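You operate a simulated robot arm through the tools that you are given. There is no shell and no other tool.

You run a simulated robot arm. Do the job below in one go: nothing can be reset, and whatever is moved stays where it is left.

TASK
Change the loading slide over to the yellow nest.
Fine: slide out; orange spacer, then grey nest off on to the felt before the pillar drill; seat the yellow nest in the socket and slide in. Where these are worked on the way, their far stop is far enough and under half their travel is too little: loading slide.
Where things are to end (x, y in the base frame): orange spacer within 0.06 m of [0.7, 0.07]; grey nest within 0.06 m of [0.78, -0.01].
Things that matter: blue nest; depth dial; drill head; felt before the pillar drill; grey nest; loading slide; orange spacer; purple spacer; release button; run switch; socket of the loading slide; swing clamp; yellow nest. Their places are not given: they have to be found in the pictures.

The check looks at the end state, three seconds after you hand in, the way a careful person would. Anything else that was tipped, shoved, dropped, spilled or broken makes it a failure.

THE ROBOT
A 7-joint arm with a two-finger parallel gripper, fixed in place. Base frame: the origin is on the floor under the middle of its stand, x ahead of it, y to its left, z up; the work surface is at about z = 0.74. Readings come in m, degrees, newtons and seconds.
It reaches about 1.479 m from its shoulder. Its first joint turns from -166.0 to 166.0 degrees. Payload 4.4 kg.
The TCP is the grasp point between the finger pads, 0.023 m short of the fingertips. In the tool frame z runs along the fingers and y along their closing line. Largest opening 0.094 m; finger width 0.038, thickness 0.01; the body of the gripper, 0.054 by 0.096 m, starts 0.039 m behind the TCP.
Orientation is that of the tool frame in the base frame, as a unit quaternion [x, y, z, w]. With the fingers straight down and closing along the base's y, the tool's x points along the base's -x, its y along +y and its z along -z.

THE INTERFACE
- The arm moves only by the tool send_rows. Its argument "targets" is a list of rows, each a list of 3 entries, a list of its own where there are three numbers: the shift along the base's x, y, z in m, then the turn, a rotation vector about the base's x, y, z in rad, then the opening, from 0 (shut) to 1 (fully open). In form: [[[dx, dy, dz], [ax, ay, az], fingers], ...]. A call has 1 to 20 rows; each row shifts and turns the commanded pose from where the row before left it. Each row takes 0.2 s and may step no farther than 0.05 m and 8.6 degrees from the row before; otherwise, or with a gripper value out of range, the whole call is refused. A pose out of reach is approached as far as the arm can. The call stops where the force on the tool passes 40 N (or 10 N more than at its start, if that is more) or the arm is blocked; 0.2 s more then pass. Each finger travels about 0.072 m/s and halts on what it meets, pressing with about 41 N; the grip force reading is that of the motor and also rises with nothing between the fingers. The clock runs only during rows and for 0.2 s after the last one: add rows that do not move to give the fingers time. The reply holds the time, the measured pose of the TCP, the force on the tool along the base axes, the opening and the grip force, in the units named above and with some noise, with the torque about the TCP (base axes, N m) and any sound that the robot's microphone picked up.
- Cameras (640 x 400 px; columns grow to the right, rows downward): "scene" is fixed at [0.0472, -0.6487, 1.513]; the picture's right is [0.82, -0.58, 0.00], its down [-0.22, -0.31, -0.92] and it looks along [0.53, 0.75, -0.38] (base axes); focal length 342 px, centre (320, 200). "wrist" rides on the gripper at [0.086, 0.016, -0.075] in the tool frame; the picture's right is [-0.18, 0.98, 0.00], its down [-0.58, -0.11, -0.81] and it looks along [-0.79, -0.15, 0.59] (tool axes); focal length 243 px, centre (320, 200).
- snapshot(camera): a new picture of that camera. The clock stands still meanwhile.
- probe_pixels(camera, pixels): for up to 12 pixels [column, row] of the newest picture of that camera ("zoom" is the newest enlarged one), the place [x, y, z] in the base frame of the surface seen there, good to about 0.002 m. The clock stands still meanwhile.
- enlarge(camera, box): a new picture of the part [left, top, right, bottom] of that camera's present view, enlarged. The clock stands still meanwhile.
- hand_in(): hands the job in; it is judged then, once.

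Unless the task says otherwise, let go and move clear before handing in.

The tools are called as a command line: name --argument value ..., lists and objects as JSON in quotes. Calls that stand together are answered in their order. send_rows: Moves the arm, as the interface text tells. Its arguments: {"type":"object","properties":{"targets":{"type":"array","items":{"type":"array"}}},"required":["targets"]} The other tools are called the same way: snapshot (camera) takes a picture; probe_pixels (camera, pixels) gives the place of the surface under pixels of a picture; enlarge (camera, box) takes an enlarged picture of a part of a camera's view; hand_in () hands the job in.

At the start:

```text
t: 0.0
position: [0.5977, 0.1204, 1.2062]
orientation: [0.0, 1.0, 0.001, 0.001]
ft_force: [-0.3, -0.6, -0.8]
torque: [-0.04, -0.01, 0.02]
finger_gap: 0.0938
grasp_force: 0.1
```

scene: 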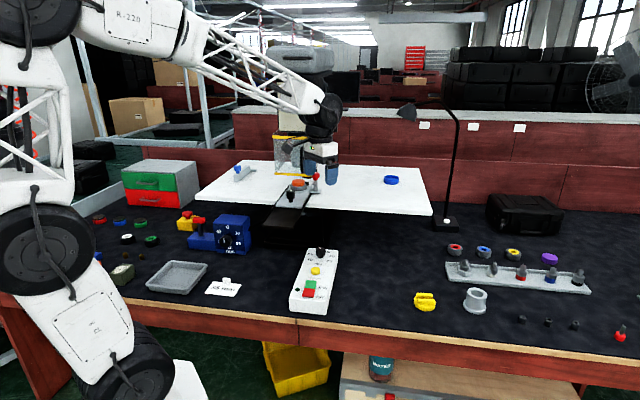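
wrist: 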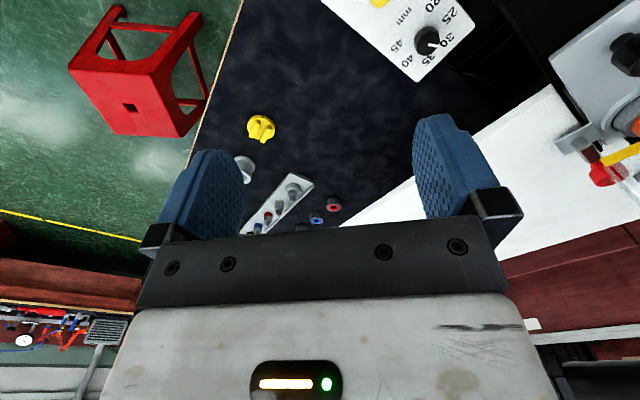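

The scene picture shows a white table with the pillar drill/slide near (295,190), a control box near (315,280), a yellow nest near (425,300) and a blue ring near (391,180). I will take enlarged views to identify everything.

enlarge --camera "scene" --box '[220, 120, 380, 220]'

enlarge --camera "scene" --box '[280, 230, 440, 330]'

enlarge --camera "scene" --box '[80, 180, 280, 305]'

enlarge --camera "scene" --box '[430, 220, 640, 350]'

```text
4.00 times, centred on (300, 170) of scene
```

zoom: 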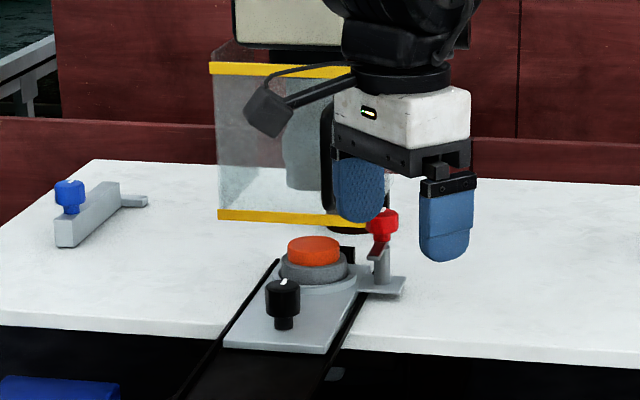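

```text
4.00 times, centred on (360, 280) of scene
```

zoom: 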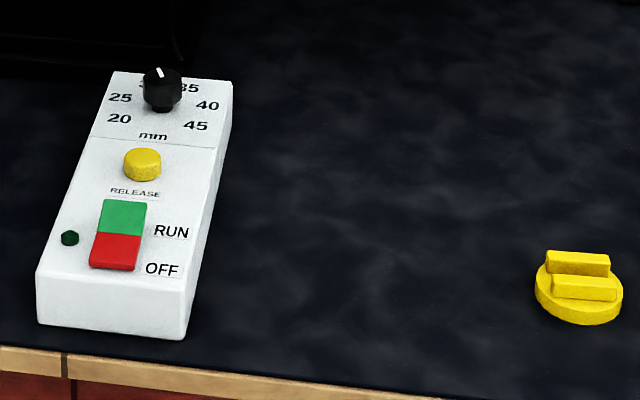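

```text
3.20 times, centred on (180, 242) of scene
```

zoom: 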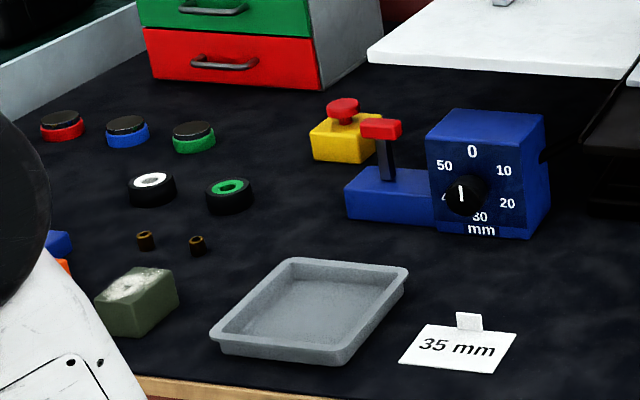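

```text
3.05 times, centred on (535, 285) of scene
```

zoom: 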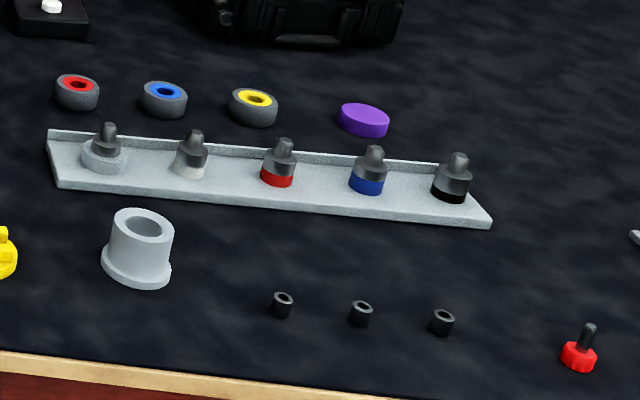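

The enlarged views show the orange spacer on the grey nest on the slide plate, with a black knob and a red-knobbed swing clamp beside it. I will measure points around them.

snapshot --camera "scene"

probe_pixels --camera "scene" --pixels '[[298, 184], [290, 196], [316, 177], [314, 190], [285, 206], [310, 192], [240, 180], [391, 180], [425, 300], [320, 250], [316, 271], [310, 289]]'

enlarge --camera "scene" --box '[260, 150, 340, 200]'

probe_pixels --camera "zoom" --pixels '[[310, 250], [310, 275], [310, 295], [270, 340], [250, 370], [330, 370], [480, 260], [490, 310], [470, 170], [480, 230], [400, 320], [430, 250]]'

```text
taken
```

scene: 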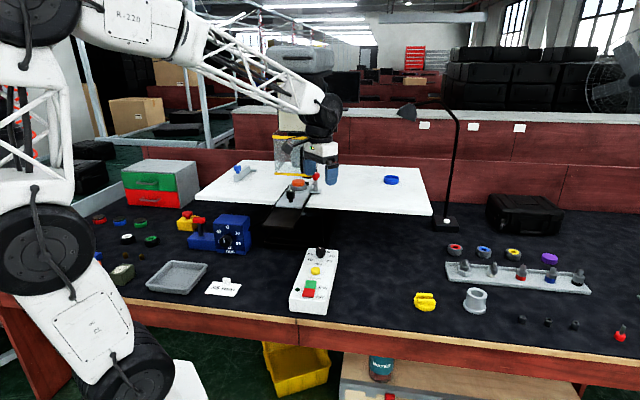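

```text
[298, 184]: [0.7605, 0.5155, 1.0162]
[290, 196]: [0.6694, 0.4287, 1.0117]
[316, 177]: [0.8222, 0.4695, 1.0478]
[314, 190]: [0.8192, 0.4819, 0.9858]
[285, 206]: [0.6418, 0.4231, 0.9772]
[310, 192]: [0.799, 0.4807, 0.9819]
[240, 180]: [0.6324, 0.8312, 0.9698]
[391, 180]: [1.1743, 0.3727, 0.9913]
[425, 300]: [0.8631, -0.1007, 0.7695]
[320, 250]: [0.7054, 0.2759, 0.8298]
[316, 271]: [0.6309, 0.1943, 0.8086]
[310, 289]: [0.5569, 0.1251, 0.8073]
```

```text
8.00 times, centred on (300, 175) of scene
```

zoom: 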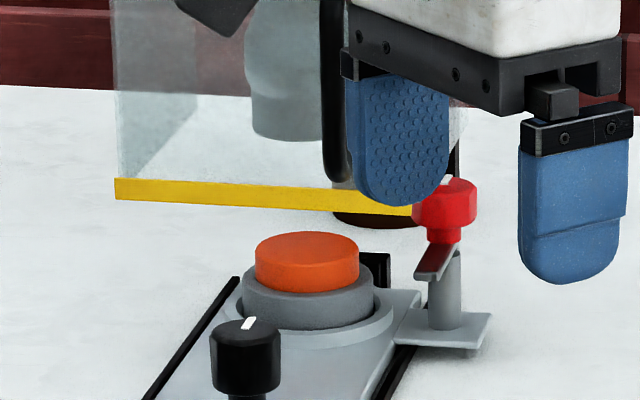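

```text
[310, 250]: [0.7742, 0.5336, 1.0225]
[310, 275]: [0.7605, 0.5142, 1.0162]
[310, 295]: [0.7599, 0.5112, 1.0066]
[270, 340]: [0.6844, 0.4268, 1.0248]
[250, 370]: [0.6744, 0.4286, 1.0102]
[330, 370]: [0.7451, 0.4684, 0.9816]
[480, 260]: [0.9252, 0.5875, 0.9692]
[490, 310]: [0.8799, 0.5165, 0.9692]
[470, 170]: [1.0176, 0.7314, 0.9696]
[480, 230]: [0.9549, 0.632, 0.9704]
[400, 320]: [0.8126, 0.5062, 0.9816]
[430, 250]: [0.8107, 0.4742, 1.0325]
```

Probes put the orange spacer near (0.77, 0.53, 1.02), the slide knob near (0.675, 0.43, 1.02) and the yellow nest near (0.863, -0.10, 0.77). I will turn the wrist camera towards the slide while staying high and clear.

send_rows --targets '[[[-0.01, 0.02, 0.01], [0, 0, 0.13], 1], [[-0.01, 0.02, 0.01], [0, 0, 0.13], 1], [[-0.01, 0.02, 0.01], [0, 0, 0.13], 1], [[-0.01, 0.02, 0.01], [0, 0, 0.13], 1], [[-0.01, 0.02, 0.0], [0, 0, 0.13], 1], [[-0.01, 0.02, 0.0], [0, 0, 0.13], 1], [[0, 0.02, 0.0], [0, 0, 0.12], 1]]'

snapshot --camera "wrist"

snapshot --camera "scene"

```text
t: 1.6
position: [0.5371, 0.2598, 1.2458]
orientation: [-0.436, 0.9, -0.001, 0.0]
ft_force: [-0.1, -0.5, -0.1]
torque: [0.0, 0.01, 0.02]
finger_gap: 0.0941
grasp_force: 0.1
```

```text
taken
```

wrist: 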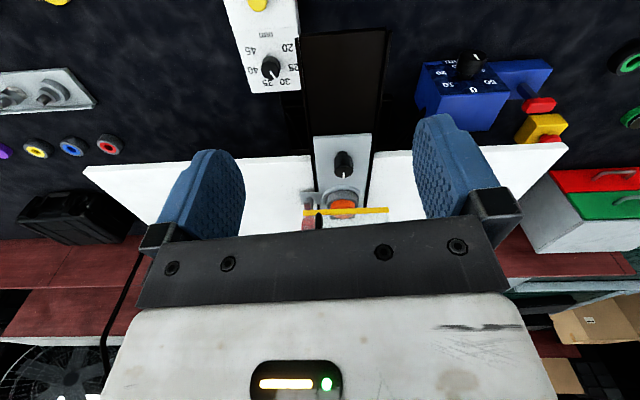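

```text
taken
```

scene: 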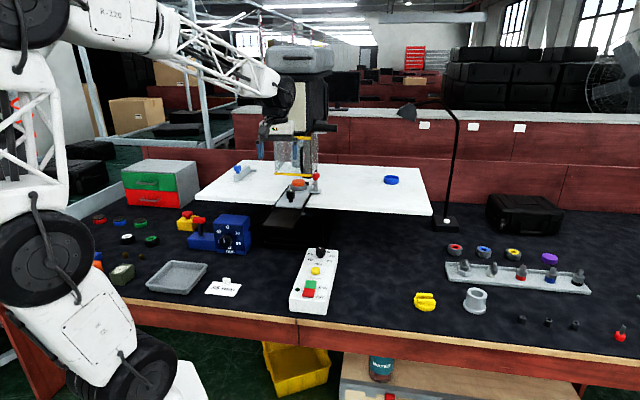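

The wrist picture shows the slide plate at (343,175) with rails running towards me, up to about (345,40). I will enlarge both views on the slide and probe it.

enlarge --camera "wrist" --box '[264, 120, 424, 220]'

probe_pixels --camera "zoom" --pixels '[[318, 350], [318, 170], [318, 200], [210, 65], [430, 65], [210, 260], [418, 250], [320, 300], [200, 310], [320, 30], [230, 380], [130, 300]]'

enlarge --camera "scene" --box '[250, 140, 346, 200]'

enlarge --camera "scene" --box '[240, 40, 368, 120]'

```text
4.00 times, centred on (344, 170) of wrist
```

zoom: 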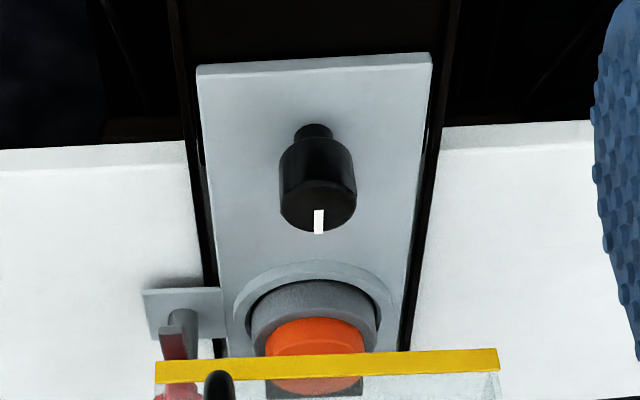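

```text
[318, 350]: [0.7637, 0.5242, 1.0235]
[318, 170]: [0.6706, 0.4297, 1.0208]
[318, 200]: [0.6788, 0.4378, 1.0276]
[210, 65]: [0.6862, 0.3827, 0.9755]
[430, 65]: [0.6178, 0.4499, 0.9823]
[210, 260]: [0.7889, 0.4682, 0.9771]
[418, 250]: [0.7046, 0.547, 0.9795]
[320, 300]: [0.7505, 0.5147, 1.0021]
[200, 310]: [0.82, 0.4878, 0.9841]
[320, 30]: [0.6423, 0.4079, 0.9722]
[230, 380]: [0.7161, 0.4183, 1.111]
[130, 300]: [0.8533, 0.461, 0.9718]
```

```text
6.67 times, centred on (298, 170) of scene
```

zoom: 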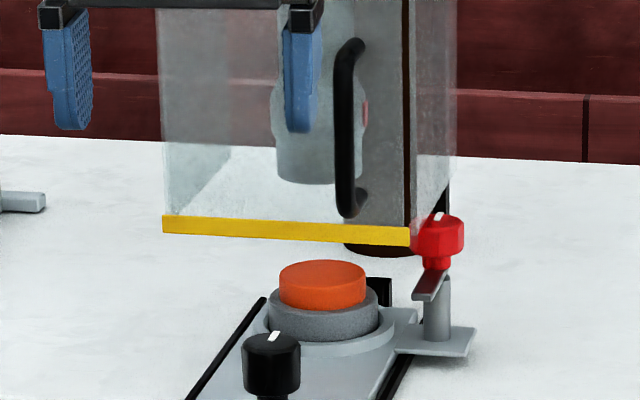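

```text
5.00 times, centred on (304, 80) of scene
```

zoom: 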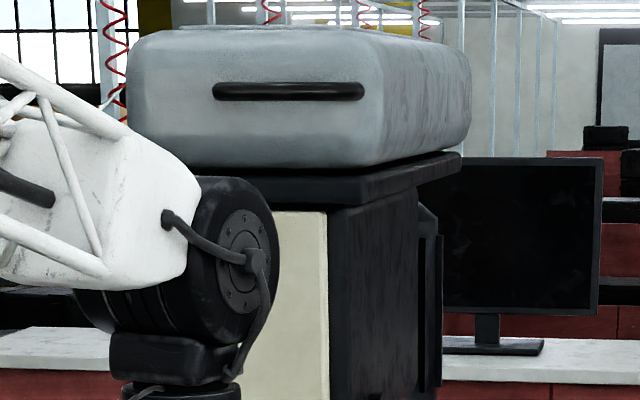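

The slide axis runs at about 45° in x–y, the swing clamp arm points along the slide (not over the nest), and there is a clear guard with a yellow lower bar at about (286,173) in front of the drill. I will measure the guard, rails and knob.

enlarge --camera "scene" --box '[250, 140, 346, 200]'

probe_pixels --camera "zoom" --pixels '[[170, 224], [280, 232], [400, 237], [350, 150], [440, 185], [438, 235], [425, 290], [440, 300], [455, 340], [270, 350], [320, 270], [318, 150]]'

snapshot --camera "wrist"

probe_pixels --camera "wrist" --pixels '[[303, 36], [385, 32], [345, 33], [343, 60], [343, 100], [305, 100], [378, 100], [270, 70], [343, 160], [343, 177], [470, 65], [268, 20]]'

```text
6.67 times, centred on (298, 170) of scene
```

zoom: 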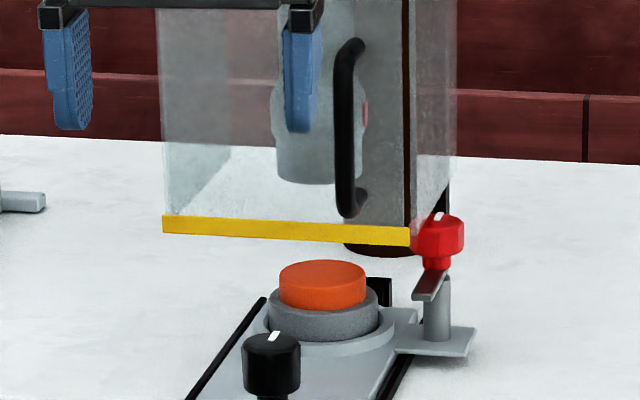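

```text
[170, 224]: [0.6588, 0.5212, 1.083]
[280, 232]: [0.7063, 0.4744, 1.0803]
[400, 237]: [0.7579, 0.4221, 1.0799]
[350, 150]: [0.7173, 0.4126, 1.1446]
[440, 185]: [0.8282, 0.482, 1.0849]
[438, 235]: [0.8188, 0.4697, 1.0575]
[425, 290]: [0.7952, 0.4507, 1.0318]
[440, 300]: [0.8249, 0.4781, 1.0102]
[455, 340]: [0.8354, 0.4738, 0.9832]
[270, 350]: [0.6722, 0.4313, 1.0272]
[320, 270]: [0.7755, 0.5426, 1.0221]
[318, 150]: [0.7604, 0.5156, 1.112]
```

```text
taken
```

wrist: 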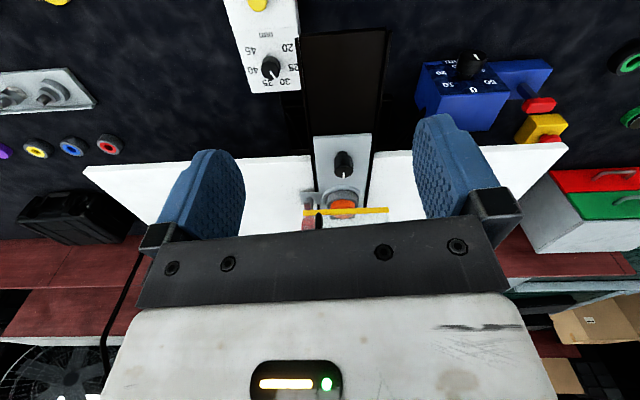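

```text
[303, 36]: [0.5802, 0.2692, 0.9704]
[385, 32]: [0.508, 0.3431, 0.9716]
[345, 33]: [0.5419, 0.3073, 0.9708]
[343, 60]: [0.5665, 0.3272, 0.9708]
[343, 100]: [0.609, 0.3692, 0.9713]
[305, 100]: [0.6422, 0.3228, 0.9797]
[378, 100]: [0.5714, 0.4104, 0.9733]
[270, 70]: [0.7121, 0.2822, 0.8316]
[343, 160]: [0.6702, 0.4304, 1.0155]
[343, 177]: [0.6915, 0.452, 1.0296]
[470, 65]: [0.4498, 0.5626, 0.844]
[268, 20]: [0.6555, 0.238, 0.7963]
```

The guard's front bar lies at about u=(x+y)/√2≈0.835 with its handle at u≈0.80 and z above 1.09, so a straight-down grip on the knob (near x 0.68, y 0.44) would foul it. I will turn to yaw 45° and tilt about 35° so the fingers point forward and down, then go to a pre-grasp.

send_rows --targets '[[[0.0, 0.0, 0.0], [0, 0, -0.115], 0.75], [[0.019, 0.026, -0.022], [0.0863, -0.0863, 0], 0.75], [[0.019, 0.026, -0.022], [0.0863, -0.0863, 0], 0.75], [[0.019, 0.026, -0.022], [0.0863, -0.0863, 0], 0.75], [[0.019, 0.026, -0.022], [0.0863, -0.0863, 0], 0.75], [[0.02, 0.028, -0.022], [0.0863, -0.0863, 0], 0.75], [[0, 0, 0], [0, 0, 0], 0.75]]'

snapshot --camera "wrist"

enlarge --camera "scene" --box '[218, 110, 362, 200]'

```text
t: 3.2
position: [0.6334, 0.3935, 1.135]
orientation: [-0.365, 0.881, 0.116, 0.278]
ft_force: [-0.3, 0.6, 0.0]
torque: [0.03, -0.04, -0.03]
finger_gap: 0.0706
grasp_force: 0.1
```

```text
taken
```

wrist: 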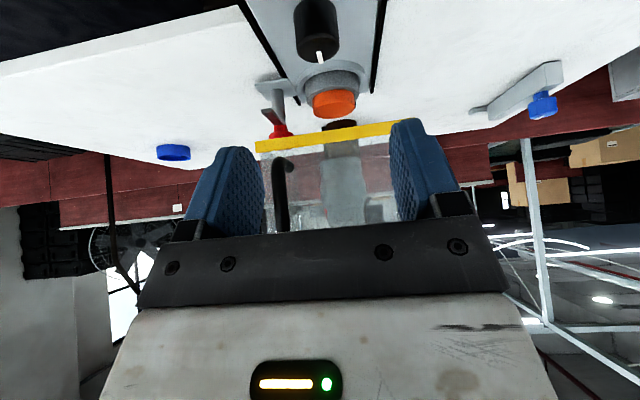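

```text
4.44 times, centred on (290, 155) of scene
```

zoom: 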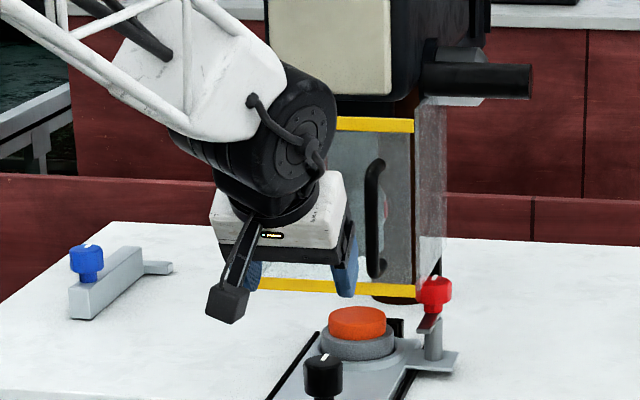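

The wrist picture shows the knob at (317,32) and the spacer at (334,103), nicely centred between the fingers; I will probe them to refine the grip point.

probe_pixels --camera "wrist" --pixels '[[317, 10], [300, 25], [334, 25], [318, 45], [304, 50], [332, 48], [318, 60], [334, 105], [314, 100], [354, 100], [336, 88], [334, 72]]'

enlarge --camera "wrist" --box '[240, 0, 432, 120]'

probe_pixels --camera "zoom" --pixels '[[190, 80], [325, 80], [258, 60], [262, 195], [310, 345], [245, 310], [385, 310], [315, 380], [60, 290], [95, 360], [140, 430], [30, 275]]'

```text
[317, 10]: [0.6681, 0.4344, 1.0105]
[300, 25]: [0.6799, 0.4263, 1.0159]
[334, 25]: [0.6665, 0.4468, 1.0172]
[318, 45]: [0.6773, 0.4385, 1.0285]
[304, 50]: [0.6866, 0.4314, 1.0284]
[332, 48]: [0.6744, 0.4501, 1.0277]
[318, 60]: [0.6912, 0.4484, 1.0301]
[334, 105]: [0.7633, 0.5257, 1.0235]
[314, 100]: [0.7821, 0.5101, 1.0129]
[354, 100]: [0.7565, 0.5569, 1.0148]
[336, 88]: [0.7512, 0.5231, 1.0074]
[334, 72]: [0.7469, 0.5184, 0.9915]
```

```text
3.33 times, centred on (336, 60) of wrist
```

zoom: 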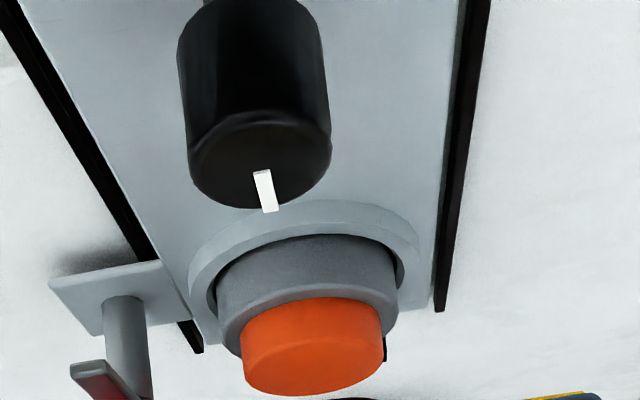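

```text
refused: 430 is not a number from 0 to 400
```

The knob centre works out at about (0.681, 0.445) with top z 1.029 and the current pose lines up along the tool axis. I will advance down that axis to z≈1.018 and then close.

send_rows --targets '[[[0.0119, 0.0128, -0.029], [0, 0, 0], 0.75], [[0.0119, 0.0128, -0.029], [0, 0, 0], 0.75], [[0.0119, 0.0128, -0.029], [0, 0, 0], 0.75], [[0.0119, 0.0128, -0.03], [0, 0, 0], 0.75], [[0, 0, 0], [0, 0, 0], 0.75]]'

snapshot --camera "wrist"

enlarge --camera "scene" --box '[218, 120, 362, 210]'

```text
t: 4.4
position: [0.6795, 0.4434, 1.0178]
orientation: [-0.365, 0.881, 0.114, 0.277]
ft_force: [-0.7, 0.8, -0.1]
torque: [0.0, 0.01, 0.0]
finger_gap: 0.0705
grasp_force: 0.1
```

```text
taken
```

wrist: 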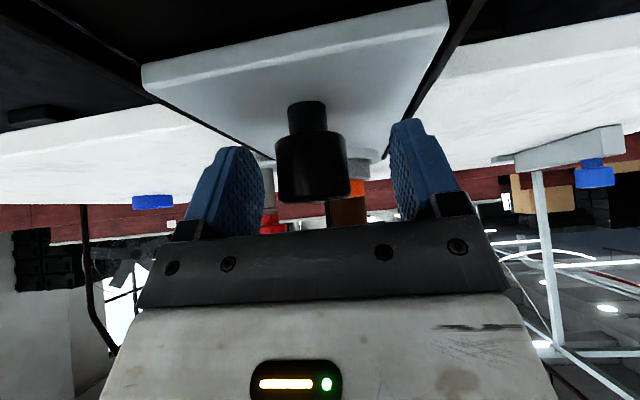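

```text
4.44 times, centred on (290, 165) of scene
```

zoom: 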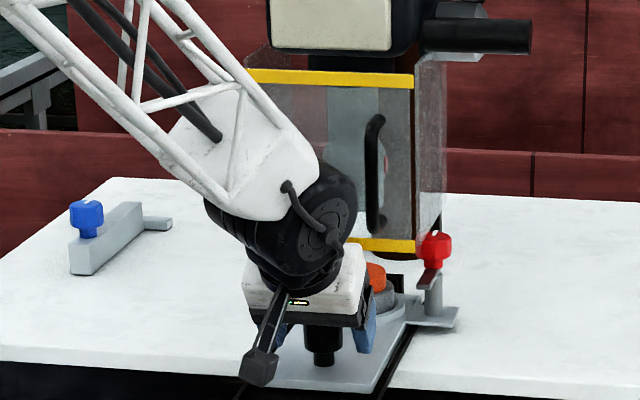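

The wrist picture shows the knob (313,165) between the pads and nothing touching. I will close on the knob.

send_rows --targets '[[[0, 0, 0], [0, 0, 0], 0.3], [[0, 0, 0], [0, 0, 0], 0.2], [[0, 0, 0], [0, 0, 0], 0.1], [[0, 0, 0], [0, 0, 0], 0.1]]'

enlarge --camera "scene" --box '[218, 120, 362, 210]'

```text
t: 5.2
position: [0.6807, 0.4421, 1.0187]
orientation: [-0.363, 0.882, 0.114, 0.278]
ft_force: [10.8, -11.5, -1.4]
torque: [0.27, 0.05, -0.24]
finger_gap: 0.0339
grasp_force: 27.7
stopped in row 3: the force on the tool passed its limit at 48 N (the readings are from after the stop); the commanded pose is now the measured one
```

```text
4.44 times, centred on (290, 165) of scene
```

zoom: 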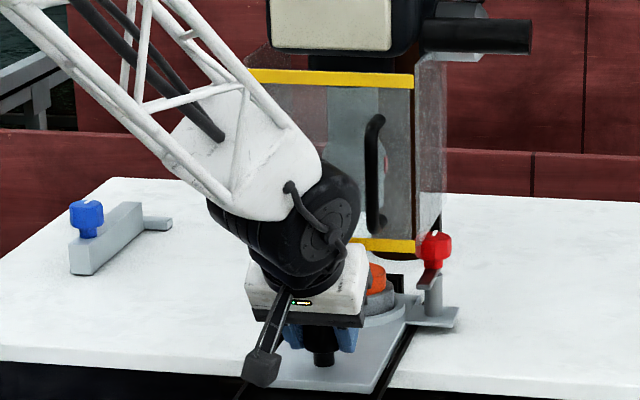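

The fingers met the knob (gap 0.034) with a sideways load of about 16 N towards +x/−y. I will ease the arm 1 mm that way while finishing the grip.

send_rows --targets '[[[0.0007, -0.0007, 0], [0, 0, 0], 0.2], [[0.0, 0.0, 0], [0, 0, 0], 0.1], [[0, 0, 0], [0, 0, 0], 0.0]]'

```text
t: 6.0
position: [0.6811, 0.441, 1.0189]
orientation: [-0.364, 0.881, 0.115, 0.279]
ft_force: [8.4, -7.0, -4.2]
torque: [0.7, -0.02, -0.19]
finger_gap: 0.0337
grasp_force: 45.1
```

The grip is firm (45 N, gap 0.034). I will now pull gently along −u (−x, −y equally) and watch the force.

send_rows --targets '[[[-0.0035, -0.0035, 0], [0, 0, 0], 0.0], [[-0.0035, -0.0035, 0], [0, 0, 0], 0.0], [[-0.007, -0.007, 0], [0, 0, 0], 0.0], [[-0.007, -0.007, 0], [0, 0, 0], 0.0]]'

enlarge --camera "scene" --box '[218, 120, 362, 210]'

```text
t: 7.0
position: [0.6598, 0.4208, 1.0187]
orientation: [-0.364, 0.882, 0.115, 0.278]
ft_force: [14.5, -11.8, -4.2]
torque: [-0.07, 0.49, 0.12]
finger_gap: 0.0338
grasp_force: 45.0
```

```text
4.44 times, centred on (290, 165) of scene
```

zoom: 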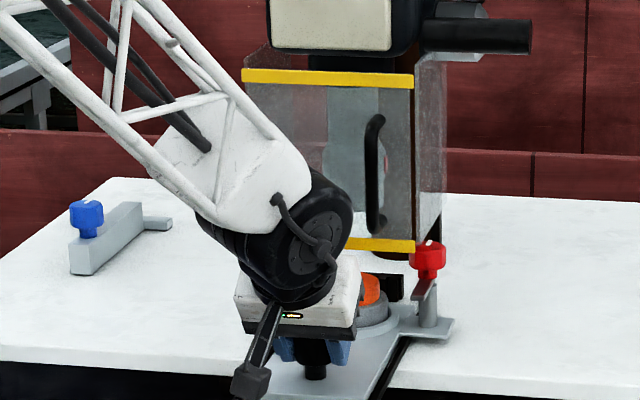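

The slide moves: the clamp bracket and nest have shifted about 30 mm. Before pulling on I will check that the red clamp knob (428,260 in the zoom) clears the guard's bar.

enlarge --camera "scene" --box '[286, 160, 334, 190]'

probe_pixels --camera "zoom" --pixels '[[370, 185], [370, 150], [340, 180], [375, 170], [400, 210], [380, 190], [420, 190], [360, 210], [410, 250], [385, 270], [240, 165], [400, 60]]'

```text
13.33 times, centred on (310, 175) of scene
```

zoom: 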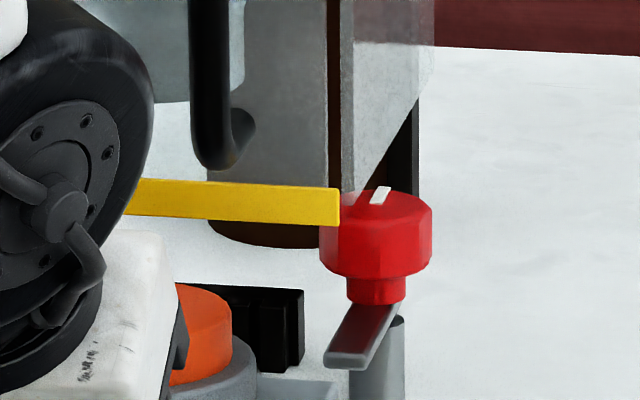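

```text
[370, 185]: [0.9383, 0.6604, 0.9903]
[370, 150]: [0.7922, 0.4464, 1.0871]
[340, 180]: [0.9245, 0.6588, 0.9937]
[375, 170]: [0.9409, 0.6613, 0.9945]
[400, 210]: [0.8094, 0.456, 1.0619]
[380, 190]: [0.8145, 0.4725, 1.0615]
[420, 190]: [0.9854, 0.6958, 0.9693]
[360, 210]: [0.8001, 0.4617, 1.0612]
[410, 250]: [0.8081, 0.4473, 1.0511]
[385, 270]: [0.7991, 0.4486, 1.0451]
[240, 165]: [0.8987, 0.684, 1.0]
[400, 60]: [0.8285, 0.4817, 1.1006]
```

The red knob tops out at z≈1.062 and the bar's underside is about 1.075, so it clears. I will keep pulling towards the far stop, with a slight sideways easing.

send_rows --targets '[[[-0.0065, -0.0075, 0], [0, 0, 0], 0.0], [[-0.0068, -0.0072, 0], [0, 0, 0], 0.0], [[-0.007, -0.007, 0], [0, 0, 0], 0.0], [[-0.007, -0.007, 0], [0, 0, 0], 0.0], [[-0.007, -0.007, 0], [0, 0, 0], 0.0], [[-0.007, -0.007, 0], [0, 0, 0], 0.0]]'

snapshot --camera "scene"

```text
t: 8.3
position: [0.6184, 0.3775, 1.0173]
orientation: [-0.364, 0.882, 0.114, 0.277]
ft_force: [-24.2, 25.6, -2.9]
torque: [0.8, 0.46, -0.32]
finger_gap: 0.0338
grasp_force: 45.3
```

```text
taken
```

scene: 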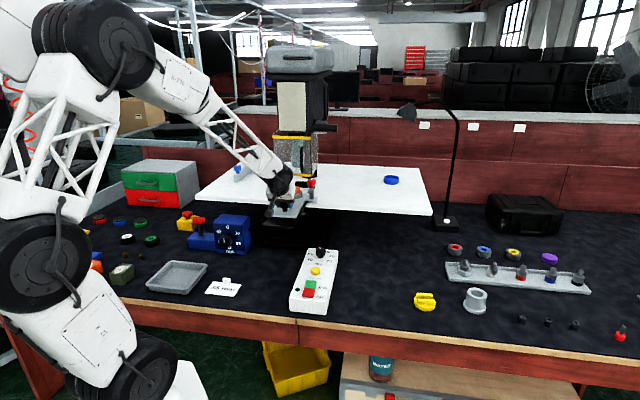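

The slide is now out by about 89 mm, with a 35 N sideways load from my over-correction. I will ease back 0.7 mm and continue pulling.

send_rows --targets '[[[-0.0006, 0.0006, 0], [0, 0, 0], 0.0], [[-0.0035, -0.0035, 0], [0, 0, 0], 0.0], [[-0.0035, -0.0035, 0], [0, 0, 0], 0.0], [[-0.0035, -0.0035, 0], [0, 0, 0], 0.0], [[-0.0035, -0.0035, 0], [0, 0, 0], 0.0], [[-0.0035, -0.0035, 0], [0, 0, 0], 0.0]]'

```text
t: 9.8
position: [0.6012, 0.3611, 1.0182]
orientation: [-0.364, 0.882, 0.114, 0.278]
ft_force: [-15.4, 18.7, -5.0]
torque: [-0.11, 0.54, 0.34]
finger_gap: 0.0339
grasp_force: 45.0
```

send_rows --targets '[[[-0.0038, -0.0032, 0], [0, 0, 0], 0.0], [[-0.0035, -0.0035, 0], [0, 0, 0], 0.0], [[-0.0035, -0.0035, 0], [0, 0, 0], 0.0], [[-0.0035, -0.0035, 0], [0, 0, 0], 0.0], [[-0.0035, -0.0035, 0], [0, 0, 0], 0.0], [[-0.0035, -0.0035, 0], [0, 0, 0], 0.0], [[-0.0035, -0.0035, 0], [0, 0, 0], 0.0], [[-0.0035, -0.0035, 0], [0, 0, 0], 0.0]]'

enlarge --camera "scene" --box '[218, 130, 362, 220]'

```text
t: 11.6
position: [0.5726, 0.3337, 1.0186]
orientation: [-0.363, 0.881, 0.114, 0.28]
ft_force: [3.2, -2.5, -4.6]
torque: [0.31, 0.11, -0.06]
finger_gap: 0.0339
grasp_force: 45.4
```

```text
4.44 times, centred on (290, 175) of scene
```

zoom: 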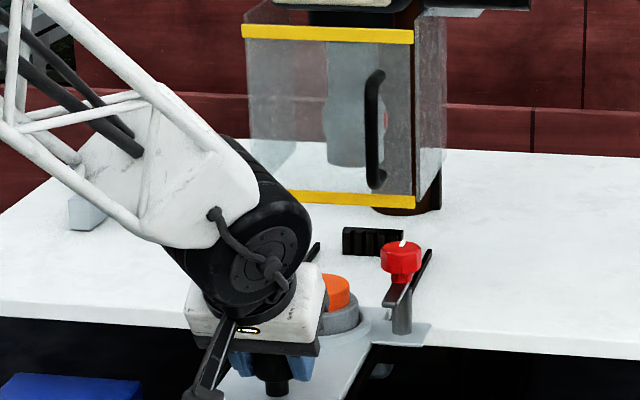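

The slide is out about 152 mm with no load, so the stop is not reached yet. I will keep pulling in small steps until the force rises.

send_rows --targets '[[[-0.0035, -0.0035, 0], [0, 0, 0], 0.0], [[-0.0035, -0.0035, 0], [0, 0, 0], 0.0], [[-0.0035, -0.0035, 0], [0, 0, 0], 0.0], [[-0.0035, -0.0035, 0], [0, 0, 0], 0.0], [[-0.0035, -0.0035, 0], [0, 0, 0], 0.0], [[-0.0035, -0.0035, 0], [0, 0, 0], 0.0], [[-0.0035, -0.0035, 0], [0, 0, 0], 0.0], [[-0.0035, -0.0035, 0], [0, 0, 0], 0.0]]'

enlarge --camera "scene" --box '[218, 130, 362, 220]'

```text
t: 13.3
position: [0.5455, 0.3038, 1.0184]
orientation: [-0.364, 0.882, 0.115, 0.278]
ft_force: [13.8, -12.0, -13.1]
torque: [0.06, 0.2, 0.25]
finger_gap: 0.0338
grasp_force: 45.2
```

```text
4.44 times, centred on (290, 175) of scene
```

zoom: 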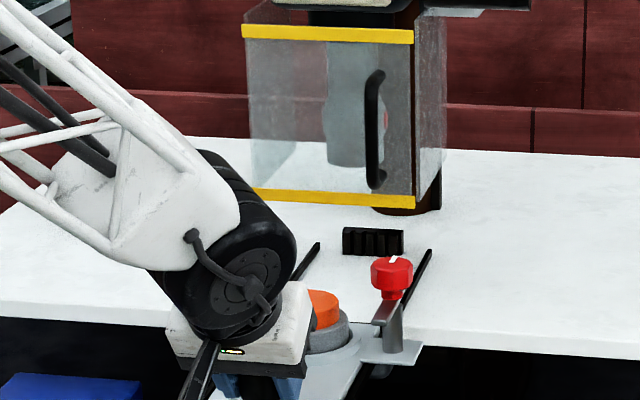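

Travel is about 193 mm and still free. I will continue the pull.

send_rows --targets '[[[-0.0035, -0.0035, 0], [0, 0, 0], 0.0], [[-0.0035, -0.0035, 0], [0, 0, 0], 0.0], [[-0.0035, -0.0035, 0], [0, 0, 0], 0.0], [[-0.0035, -0.0035, 0], [0, 0, 0], 0.0], [[-0.0035, -0.0035, 0], [0, 0, 0], 0.0], [[-0.0035, -0.0035, 0], [0, 0, 0], 0.0], [[-0.0035, -0.0035, 0], [0, 0, 0], 0.0], [[-0.0035, -0.0035, 0], [0, 0, 0], 0.0]]'

enlarge --camera "scene" --box '[218, 130, 362, 220]'

```text
t: 14.8
position: [0.526, 0.285, 1.0181]
orientation: [-0.364, 0.881, 0.115, 0.279]
ft_force: [16.3, 5.8, -9.7]
torque: [0.72, -0.01, -0.04]
finger_gap: 0.0336
grasp_force: 45.4
stopped in row 7: the force on the tool passed its limit at 59 N (the readings are from after the stop); the commanded pose is now the measured one
```

```text
4.44 times, centred on (290, 175) of scene
```

zoom: 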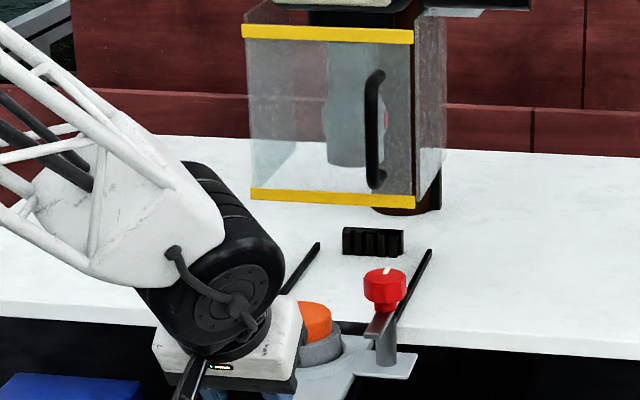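

The force rose to 59 N after about 220 mm of travel: the far stop. I will open, then back off along the tool axis.

send_rows --targets '[[[0, 0, 0], [0, 0, 0], 0.5], [[0, 0, 0], [0, 0, 0], 0.8], [[0, 0, 0], [0, 0, 0], 0.8], [[-0.0122, -0.0122, 0.0246], [0, 0, 0], 0.8], [[-0.0122, -0.0122, 0.0246], [0, 0, 0], 0.8], [[-0.0122, -0.0122, 0.0246], [0, 0, 0], 0.8], [[-0.0122, -0.0122, 0.0246], [0, 0, 0], 0.8], [[-0.01, -0.01, 0.04], [0, 0, 0], 0.8], [[-0.01, -0.01, 0.04], [0, 0, 0], 0.8]]'

snapshot --camera "wrist"

snapshot --camera "scene"

```text
t: 16.8
position: [0.456, 0.2169, 1.198]
orientation: [-0.365, 0.881, 0.115, 0.278]
ft_force: [0.0, -0.2, -0.1]
torque: [-0.01, -0.05, 0.0]
finger_gap: 0.0754
grasp_force: 0.1
```

```text
taken
```

wrist: 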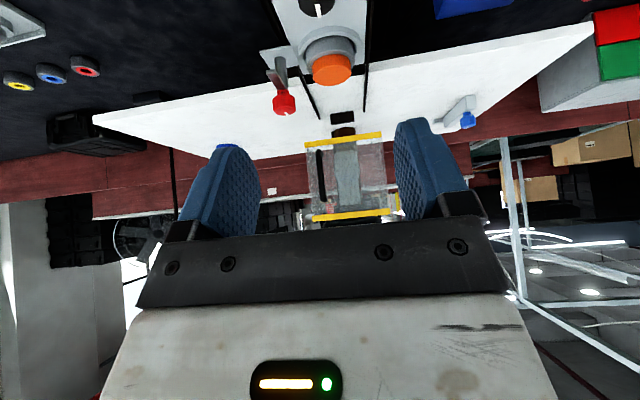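

```text
taken
```

scene: 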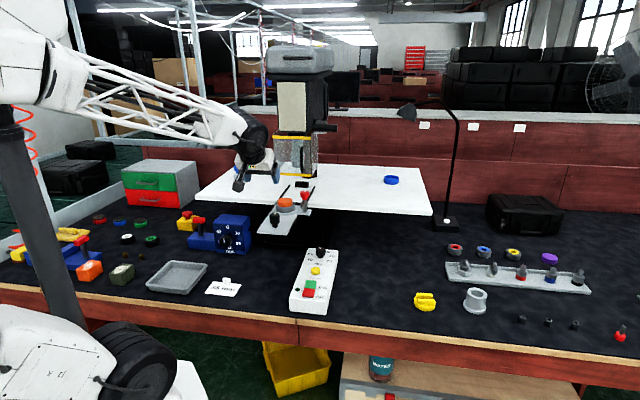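

The slide is fully out with the knob at (275,217) and the spacer at (286,203) in the scene. I will enlarge and probe the spacer, nest and clamp.

enlarge --camera "scene" --box '[246, 180, 326, 230]'

probe_pixels --camera "zoom" --pixels '[[260, 195], [380, 185], [320, 160], [320, 205], [320, 185], [280, 250], [370, 245], [325, 260], [450, 240], [470, 110], [460, 175], [400, 210]]'

enlarge --camera "wrist" --box '[240, 0, 432, 120]'

probe_pixels --camera "zoom" --pixels '[[310, 230], [250, 225], [368, 220], [310, 270], [310, 190], [220, 150], [400, 140], [310, 120], [230, 100], [400, 95], [120, 290], [130, 250]]'

```text
8.00 times, centred on (286, 205) of scene
```

zoom: 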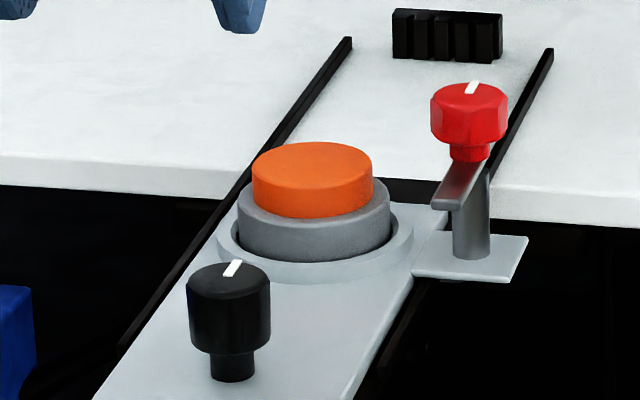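

```text
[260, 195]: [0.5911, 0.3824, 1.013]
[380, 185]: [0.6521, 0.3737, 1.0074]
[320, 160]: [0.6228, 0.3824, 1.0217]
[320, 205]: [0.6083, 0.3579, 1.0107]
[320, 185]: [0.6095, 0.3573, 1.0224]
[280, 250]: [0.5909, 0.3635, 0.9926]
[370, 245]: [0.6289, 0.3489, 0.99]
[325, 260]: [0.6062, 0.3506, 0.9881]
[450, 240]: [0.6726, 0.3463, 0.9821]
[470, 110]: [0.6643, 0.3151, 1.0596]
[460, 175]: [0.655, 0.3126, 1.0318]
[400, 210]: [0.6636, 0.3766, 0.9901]
```

```text
3.33 times, centred on (336, 60) of wrist
```

zoom: 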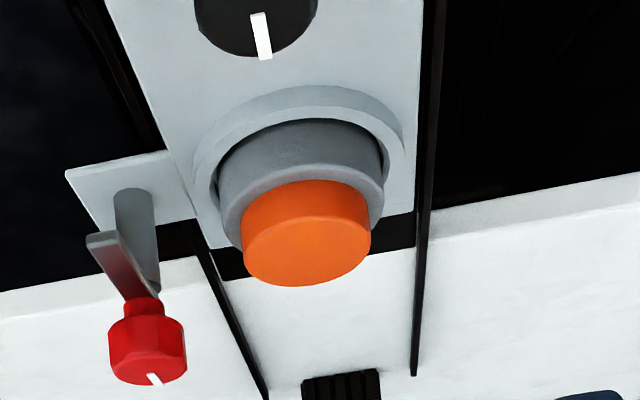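

```text
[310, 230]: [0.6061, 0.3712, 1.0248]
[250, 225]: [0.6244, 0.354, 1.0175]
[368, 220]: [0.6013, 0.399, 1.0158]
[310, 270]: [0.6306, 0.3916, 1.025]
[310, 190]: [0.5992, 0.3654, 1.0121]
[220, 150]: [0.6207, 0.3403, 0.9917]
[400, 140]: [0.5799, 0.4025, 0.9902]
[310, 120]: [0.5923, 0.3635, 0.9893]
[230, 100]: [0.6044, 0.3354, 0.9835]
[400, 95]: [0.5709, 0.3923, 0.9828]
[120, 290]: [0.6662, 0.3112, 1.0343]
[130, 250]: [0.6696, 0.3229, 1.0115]
```

The spacer's centre is about (0.619, 0.382), its top z≈1.024 resting on the grey nest at z≈1.007. Before standing the tool upright above it I will check how far the drill head and cover reach forward.

probe_pixels --camera "scene" --pixels '[[280, 60], [300, 62], [290, 90], [290, 120], [285, 138], [305, 138], [325, 127], [338, 127], [300, 150], [320, 60], [268, 55], [278, 140]]'

enlarge --camera "scene" --box '[220, 40, 380, 140]'

```text
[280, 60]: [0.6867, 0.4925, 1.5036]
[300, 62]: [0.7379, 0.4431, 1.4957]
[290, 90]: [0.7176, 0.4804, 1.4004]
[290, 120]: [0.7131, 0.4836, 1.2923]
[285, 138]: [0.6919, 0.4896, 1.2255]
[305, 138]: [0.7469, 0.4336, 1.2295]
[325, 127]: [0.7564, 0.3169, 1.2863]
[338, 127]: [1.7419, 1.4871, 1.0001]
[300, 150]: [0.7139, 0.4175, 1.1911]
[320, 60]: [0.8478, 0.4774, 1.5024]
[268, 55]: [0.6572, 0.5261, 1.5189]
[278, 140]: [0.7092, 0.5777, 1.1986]
```

```text
4.00 times, centred on (300, 90) of scene
```

zoom: 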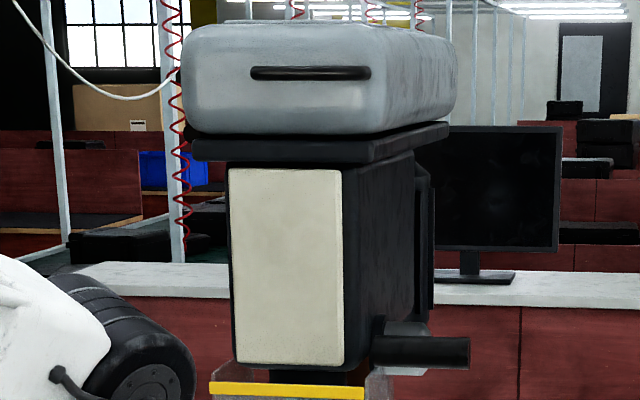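

The drill head, cover and guard all stay at u≥0.834, so an upright tool at u≈0.71 clears them. I will untilt and turn so the fingers close along the slide axis, with the camera on the side away from the swing clamp.

send_rows --targets '[[[0.012, 0.012, 0.01], [-0.0863, 0.0863, 0], 0.9], [[0.012, 0.012, 0.01], [-0.0863, 0.0863, 0], 0.9], [[0.012, 0.012, 0], [-0.0863, 0.0863, 0], 0.9], [[0.012, 0.012, 0], [-0.0863, 0.0863, 0], 0.9], [[0.012, 0.012, 0], [-0.0863, 0.0863, 0], 0.9], [[0.006, 0.006, 0], [0, 0, -0.143], 0.9], [[0.006, 0.006, 0], [0, 0, -0.143], 0.9], [[0.006, 0.006, 0], [0, 0, -0.143], 0.9], [[0.006, 0.006, 0], [0, 0, -0.143], 0.9], [[0.006, 0.006, 0], [0, 0, -0.143], 0.9], [[0.006, 0.006, 0], [0, 0, -0.143], 0.9], [[0.006, 0.006, 0], [0, 0, -0.143], 0.9], [[0.006, 0.006, 0], [0, 0, -0.143], 0.9], [[0.006, 0.006, 0], [0, 0, -0.143], 0.9], [[0.006, 0.006, 0], [0, 0, -0.143], 0.9], [[0.006, 0.006, 0], [0, 0, -0.141], 0.9], [[0, 0, 0], [0, 0, 0], 0.9]]'

snapshot --camera "wrist"

snapshot --camera "scene"

```text
t: 20.4
position: [0.5838, 0.3436, 1.2173]
orientation: [0.383, 0.924, -0.002, 0.001]
ft_force: [0.7, 0.2, 0.3]
torque: [-0.01, 0.0, 0.03]
finger_gap: 0.0849
grasp_force: 0.0
```

```text
taken
```

wrist: 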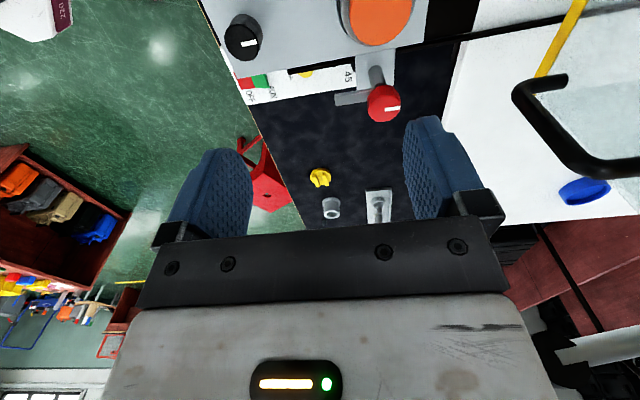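

```text
taken
```

scene: 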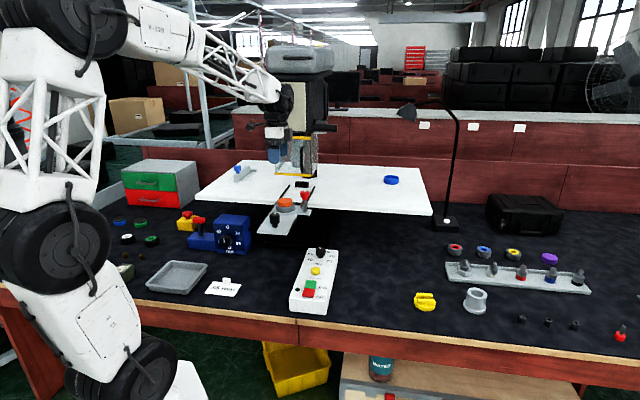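

The wrist view shows the spacer at (378,15) and the clamp's red knob at (383,103). I will probe the spacer rim to refine its centre.

probe_pixels --camera "wrist" --pixels '[[378, 5], [378, 38], [352, 5], [408, 5], [345, 20], [414, 20], [338, 35], [420, 30], [383, 90], [380, 115], [352, 98], [240, 30]]'

enlarge --camera "scene" --box '[246, 180, 326, 230]'

probe_pixels --camera "zoom" --pixels '[[312, 172], [270, 172], [355, 172], [312, 150], [312, 195], [312, 245], [245, 240], [385, 235], [312, 212], [225, 225], [405, 225], [312, 275]]'

```text
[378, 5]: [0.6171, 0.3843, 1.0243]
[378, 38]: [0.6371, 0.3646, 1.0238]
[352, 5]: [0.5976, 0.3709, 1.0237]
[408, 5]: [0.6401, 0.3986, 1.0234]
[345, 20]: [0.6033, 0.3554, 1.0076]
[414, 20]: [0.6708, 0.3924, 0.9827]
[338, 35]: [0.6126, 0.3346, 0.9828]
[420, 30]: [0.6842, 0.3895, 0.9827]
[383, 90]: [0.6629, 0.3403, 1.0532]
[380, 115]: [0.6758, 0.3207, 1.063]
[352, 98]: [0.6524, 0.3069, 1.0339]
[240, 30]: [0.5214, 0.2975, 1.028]
```

```text
8.00 times, centred on (286, 205) of scene
```

zoom: 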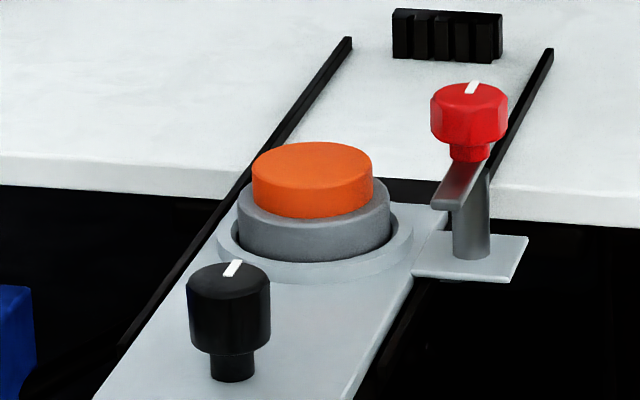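

```text
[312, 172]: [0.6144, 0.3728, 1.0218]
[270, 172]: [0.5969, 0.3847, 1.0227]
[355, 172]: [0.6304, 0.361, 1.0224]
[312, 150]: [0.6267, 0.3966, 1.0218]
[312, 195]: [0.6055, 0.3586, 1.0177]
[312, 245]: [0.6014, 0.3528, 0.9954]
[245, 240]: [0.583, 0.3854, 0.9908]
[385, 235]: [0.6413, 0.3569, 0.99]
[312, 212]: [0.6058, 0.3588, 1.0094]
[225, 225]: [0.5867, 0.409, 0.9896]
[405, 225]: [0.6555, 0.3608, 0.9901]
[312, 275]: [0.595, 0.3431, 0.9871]
```

Spacer centre refined to (0.618, 0.381), top z≈1.023. I will move over it and descend to z≈1.033 so the tips stay just above the grey nest.

send_rows --targets '[[[0.0342, 0.0374, 0], [0, 0, 0], 0.9], [[0, 0, -0.04], [0, 0, 0], 0.9], [[0, 0, -0.04], [0, 0, 0], 0.9], [[0, 0, -0.04], [0, 0, 0], 0.9], [[0, 0, -0.03], [0, 0, 0], 0.9], [[0, 0, -0.02], [0, 0, 0], 0.9], [[0, 0, -0.014], [0, 0, 0], 0.9], [[0, 0, 0], [0, 0, 0], 0.9]]'

snapshot --camera "wrist"

enlarge --camera "scene" --box '[238, 170, 334, 230]'

```text
refused: row 1 steps farther than a row can; nothing moved
```

```text
taken
```

wrist: 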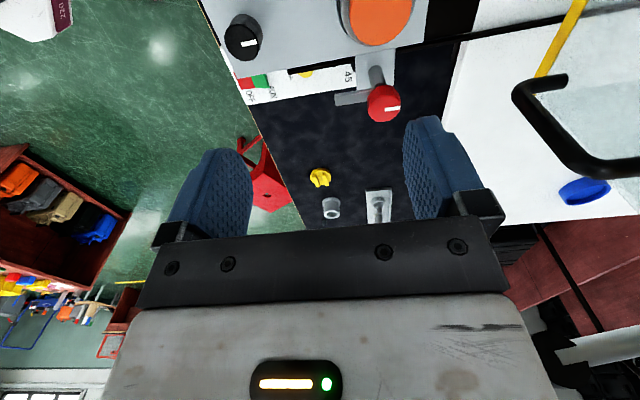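

```text
6.67 times, centred on (286, 200) of scene
```

zoom: 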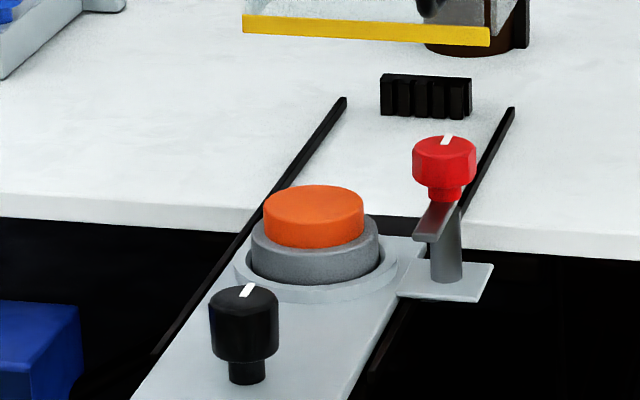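

The call was refused because the first step was a hair over 0.05 m, so nothing moved. I will split it in two.

send_rows --targets '[[[0.0171, 0.0187, 0], [0, 0, 0], 0.9], [[0.0171, 0.0187, 0], [0, 0, 0], 0.9], [[0, 0, -0.04], [0, 0, 0], 0.9], [[0, 0, -0.04], [0, 0, 0], 0.9], [[0, 0, -0.04], [0, 0, 0], 0.9], [[0, 0, -0.03], [0, 0, 0], 0.9], [[0, 0, -0.02], [0, 0, 0], 0.9], [[0, 0, -0.014], [0, 0, 0], 0.9], [[0, 0, 0], [0, 0, 0], 0.9]]'

snapshot --camera "wrist"

enlarge --camera "scene" --box '[238, 170, 334, 230]'

```text
t: 22.4
position: [0.6165, 0.3795, 1.0341]
orientation: [0.382, 0.924, -0.001, 0.0]
ft_force: [0.2, -1.0, 0.1]
torque: [0.0, 0.0, -0.03]
finger_gap: 0.0845
grasp_force: 0.0
```

```text
taken
```

wrist: 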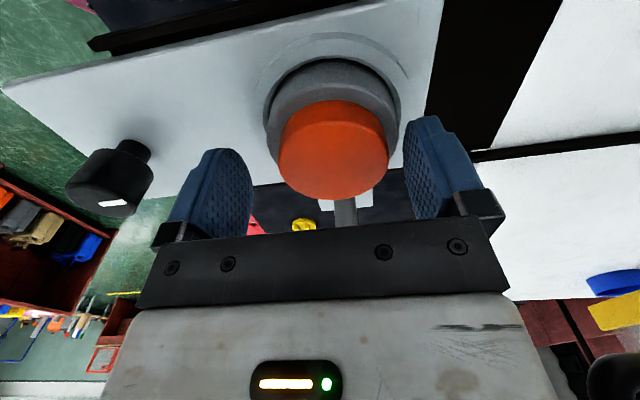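

```text
6.67 times, centred on (286, 200) of scene
```

zoom: 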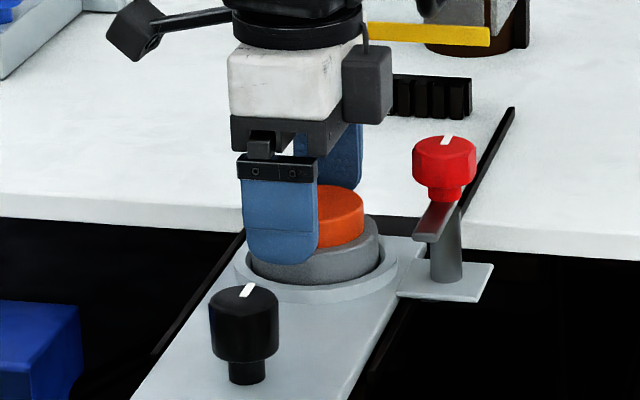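

The spacer sits between the pads in the wrist view (333,150). I will nudge 1.5 mm towards it and close.

send_rows --targets '[[[0.001, 0.001, 0], [0, 0, 0], 0.9], [[0, 0, 0], [0, 0, 0], 0.65], [[0, 0, 0], [0, 0, 0], 0.55], [[0, 0, 0], [0, 0, 0], 0.4], [[0, 0, 0], [0, 0, 0], 0.3]]'

snapshot --camera "wrist"

enlarge --camera "scene" --box '[238, 170, 334, 230]'

```text
t: 23.6
position: [0.6167, 0.3788, 1.0329]
orientation: [0.383, 0.924, -0.001, 0.0]
ft_force: [-0.1, 0.5, 0.2]
torque: [0.0, -0.03, 0.01]
finger_gap: 0.0541
grasp_force: 41.3
```

```text
taken
```

wrist: 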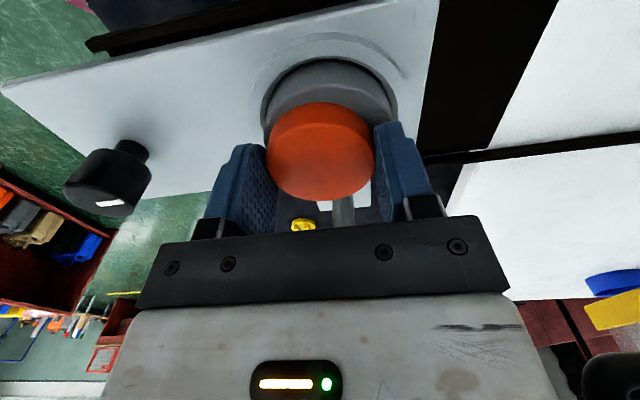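

```text
6.67 times, centred on (286, 200) of scene
```

zoom: 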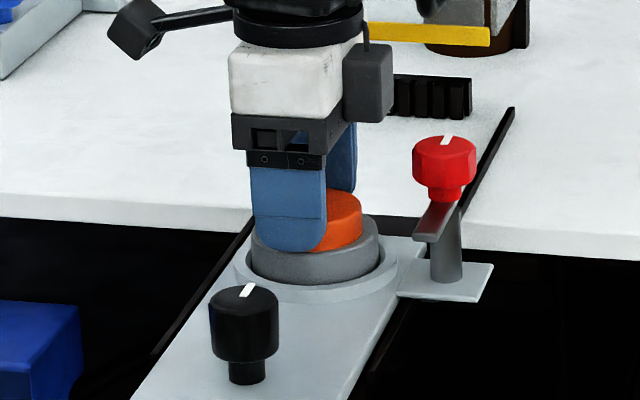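

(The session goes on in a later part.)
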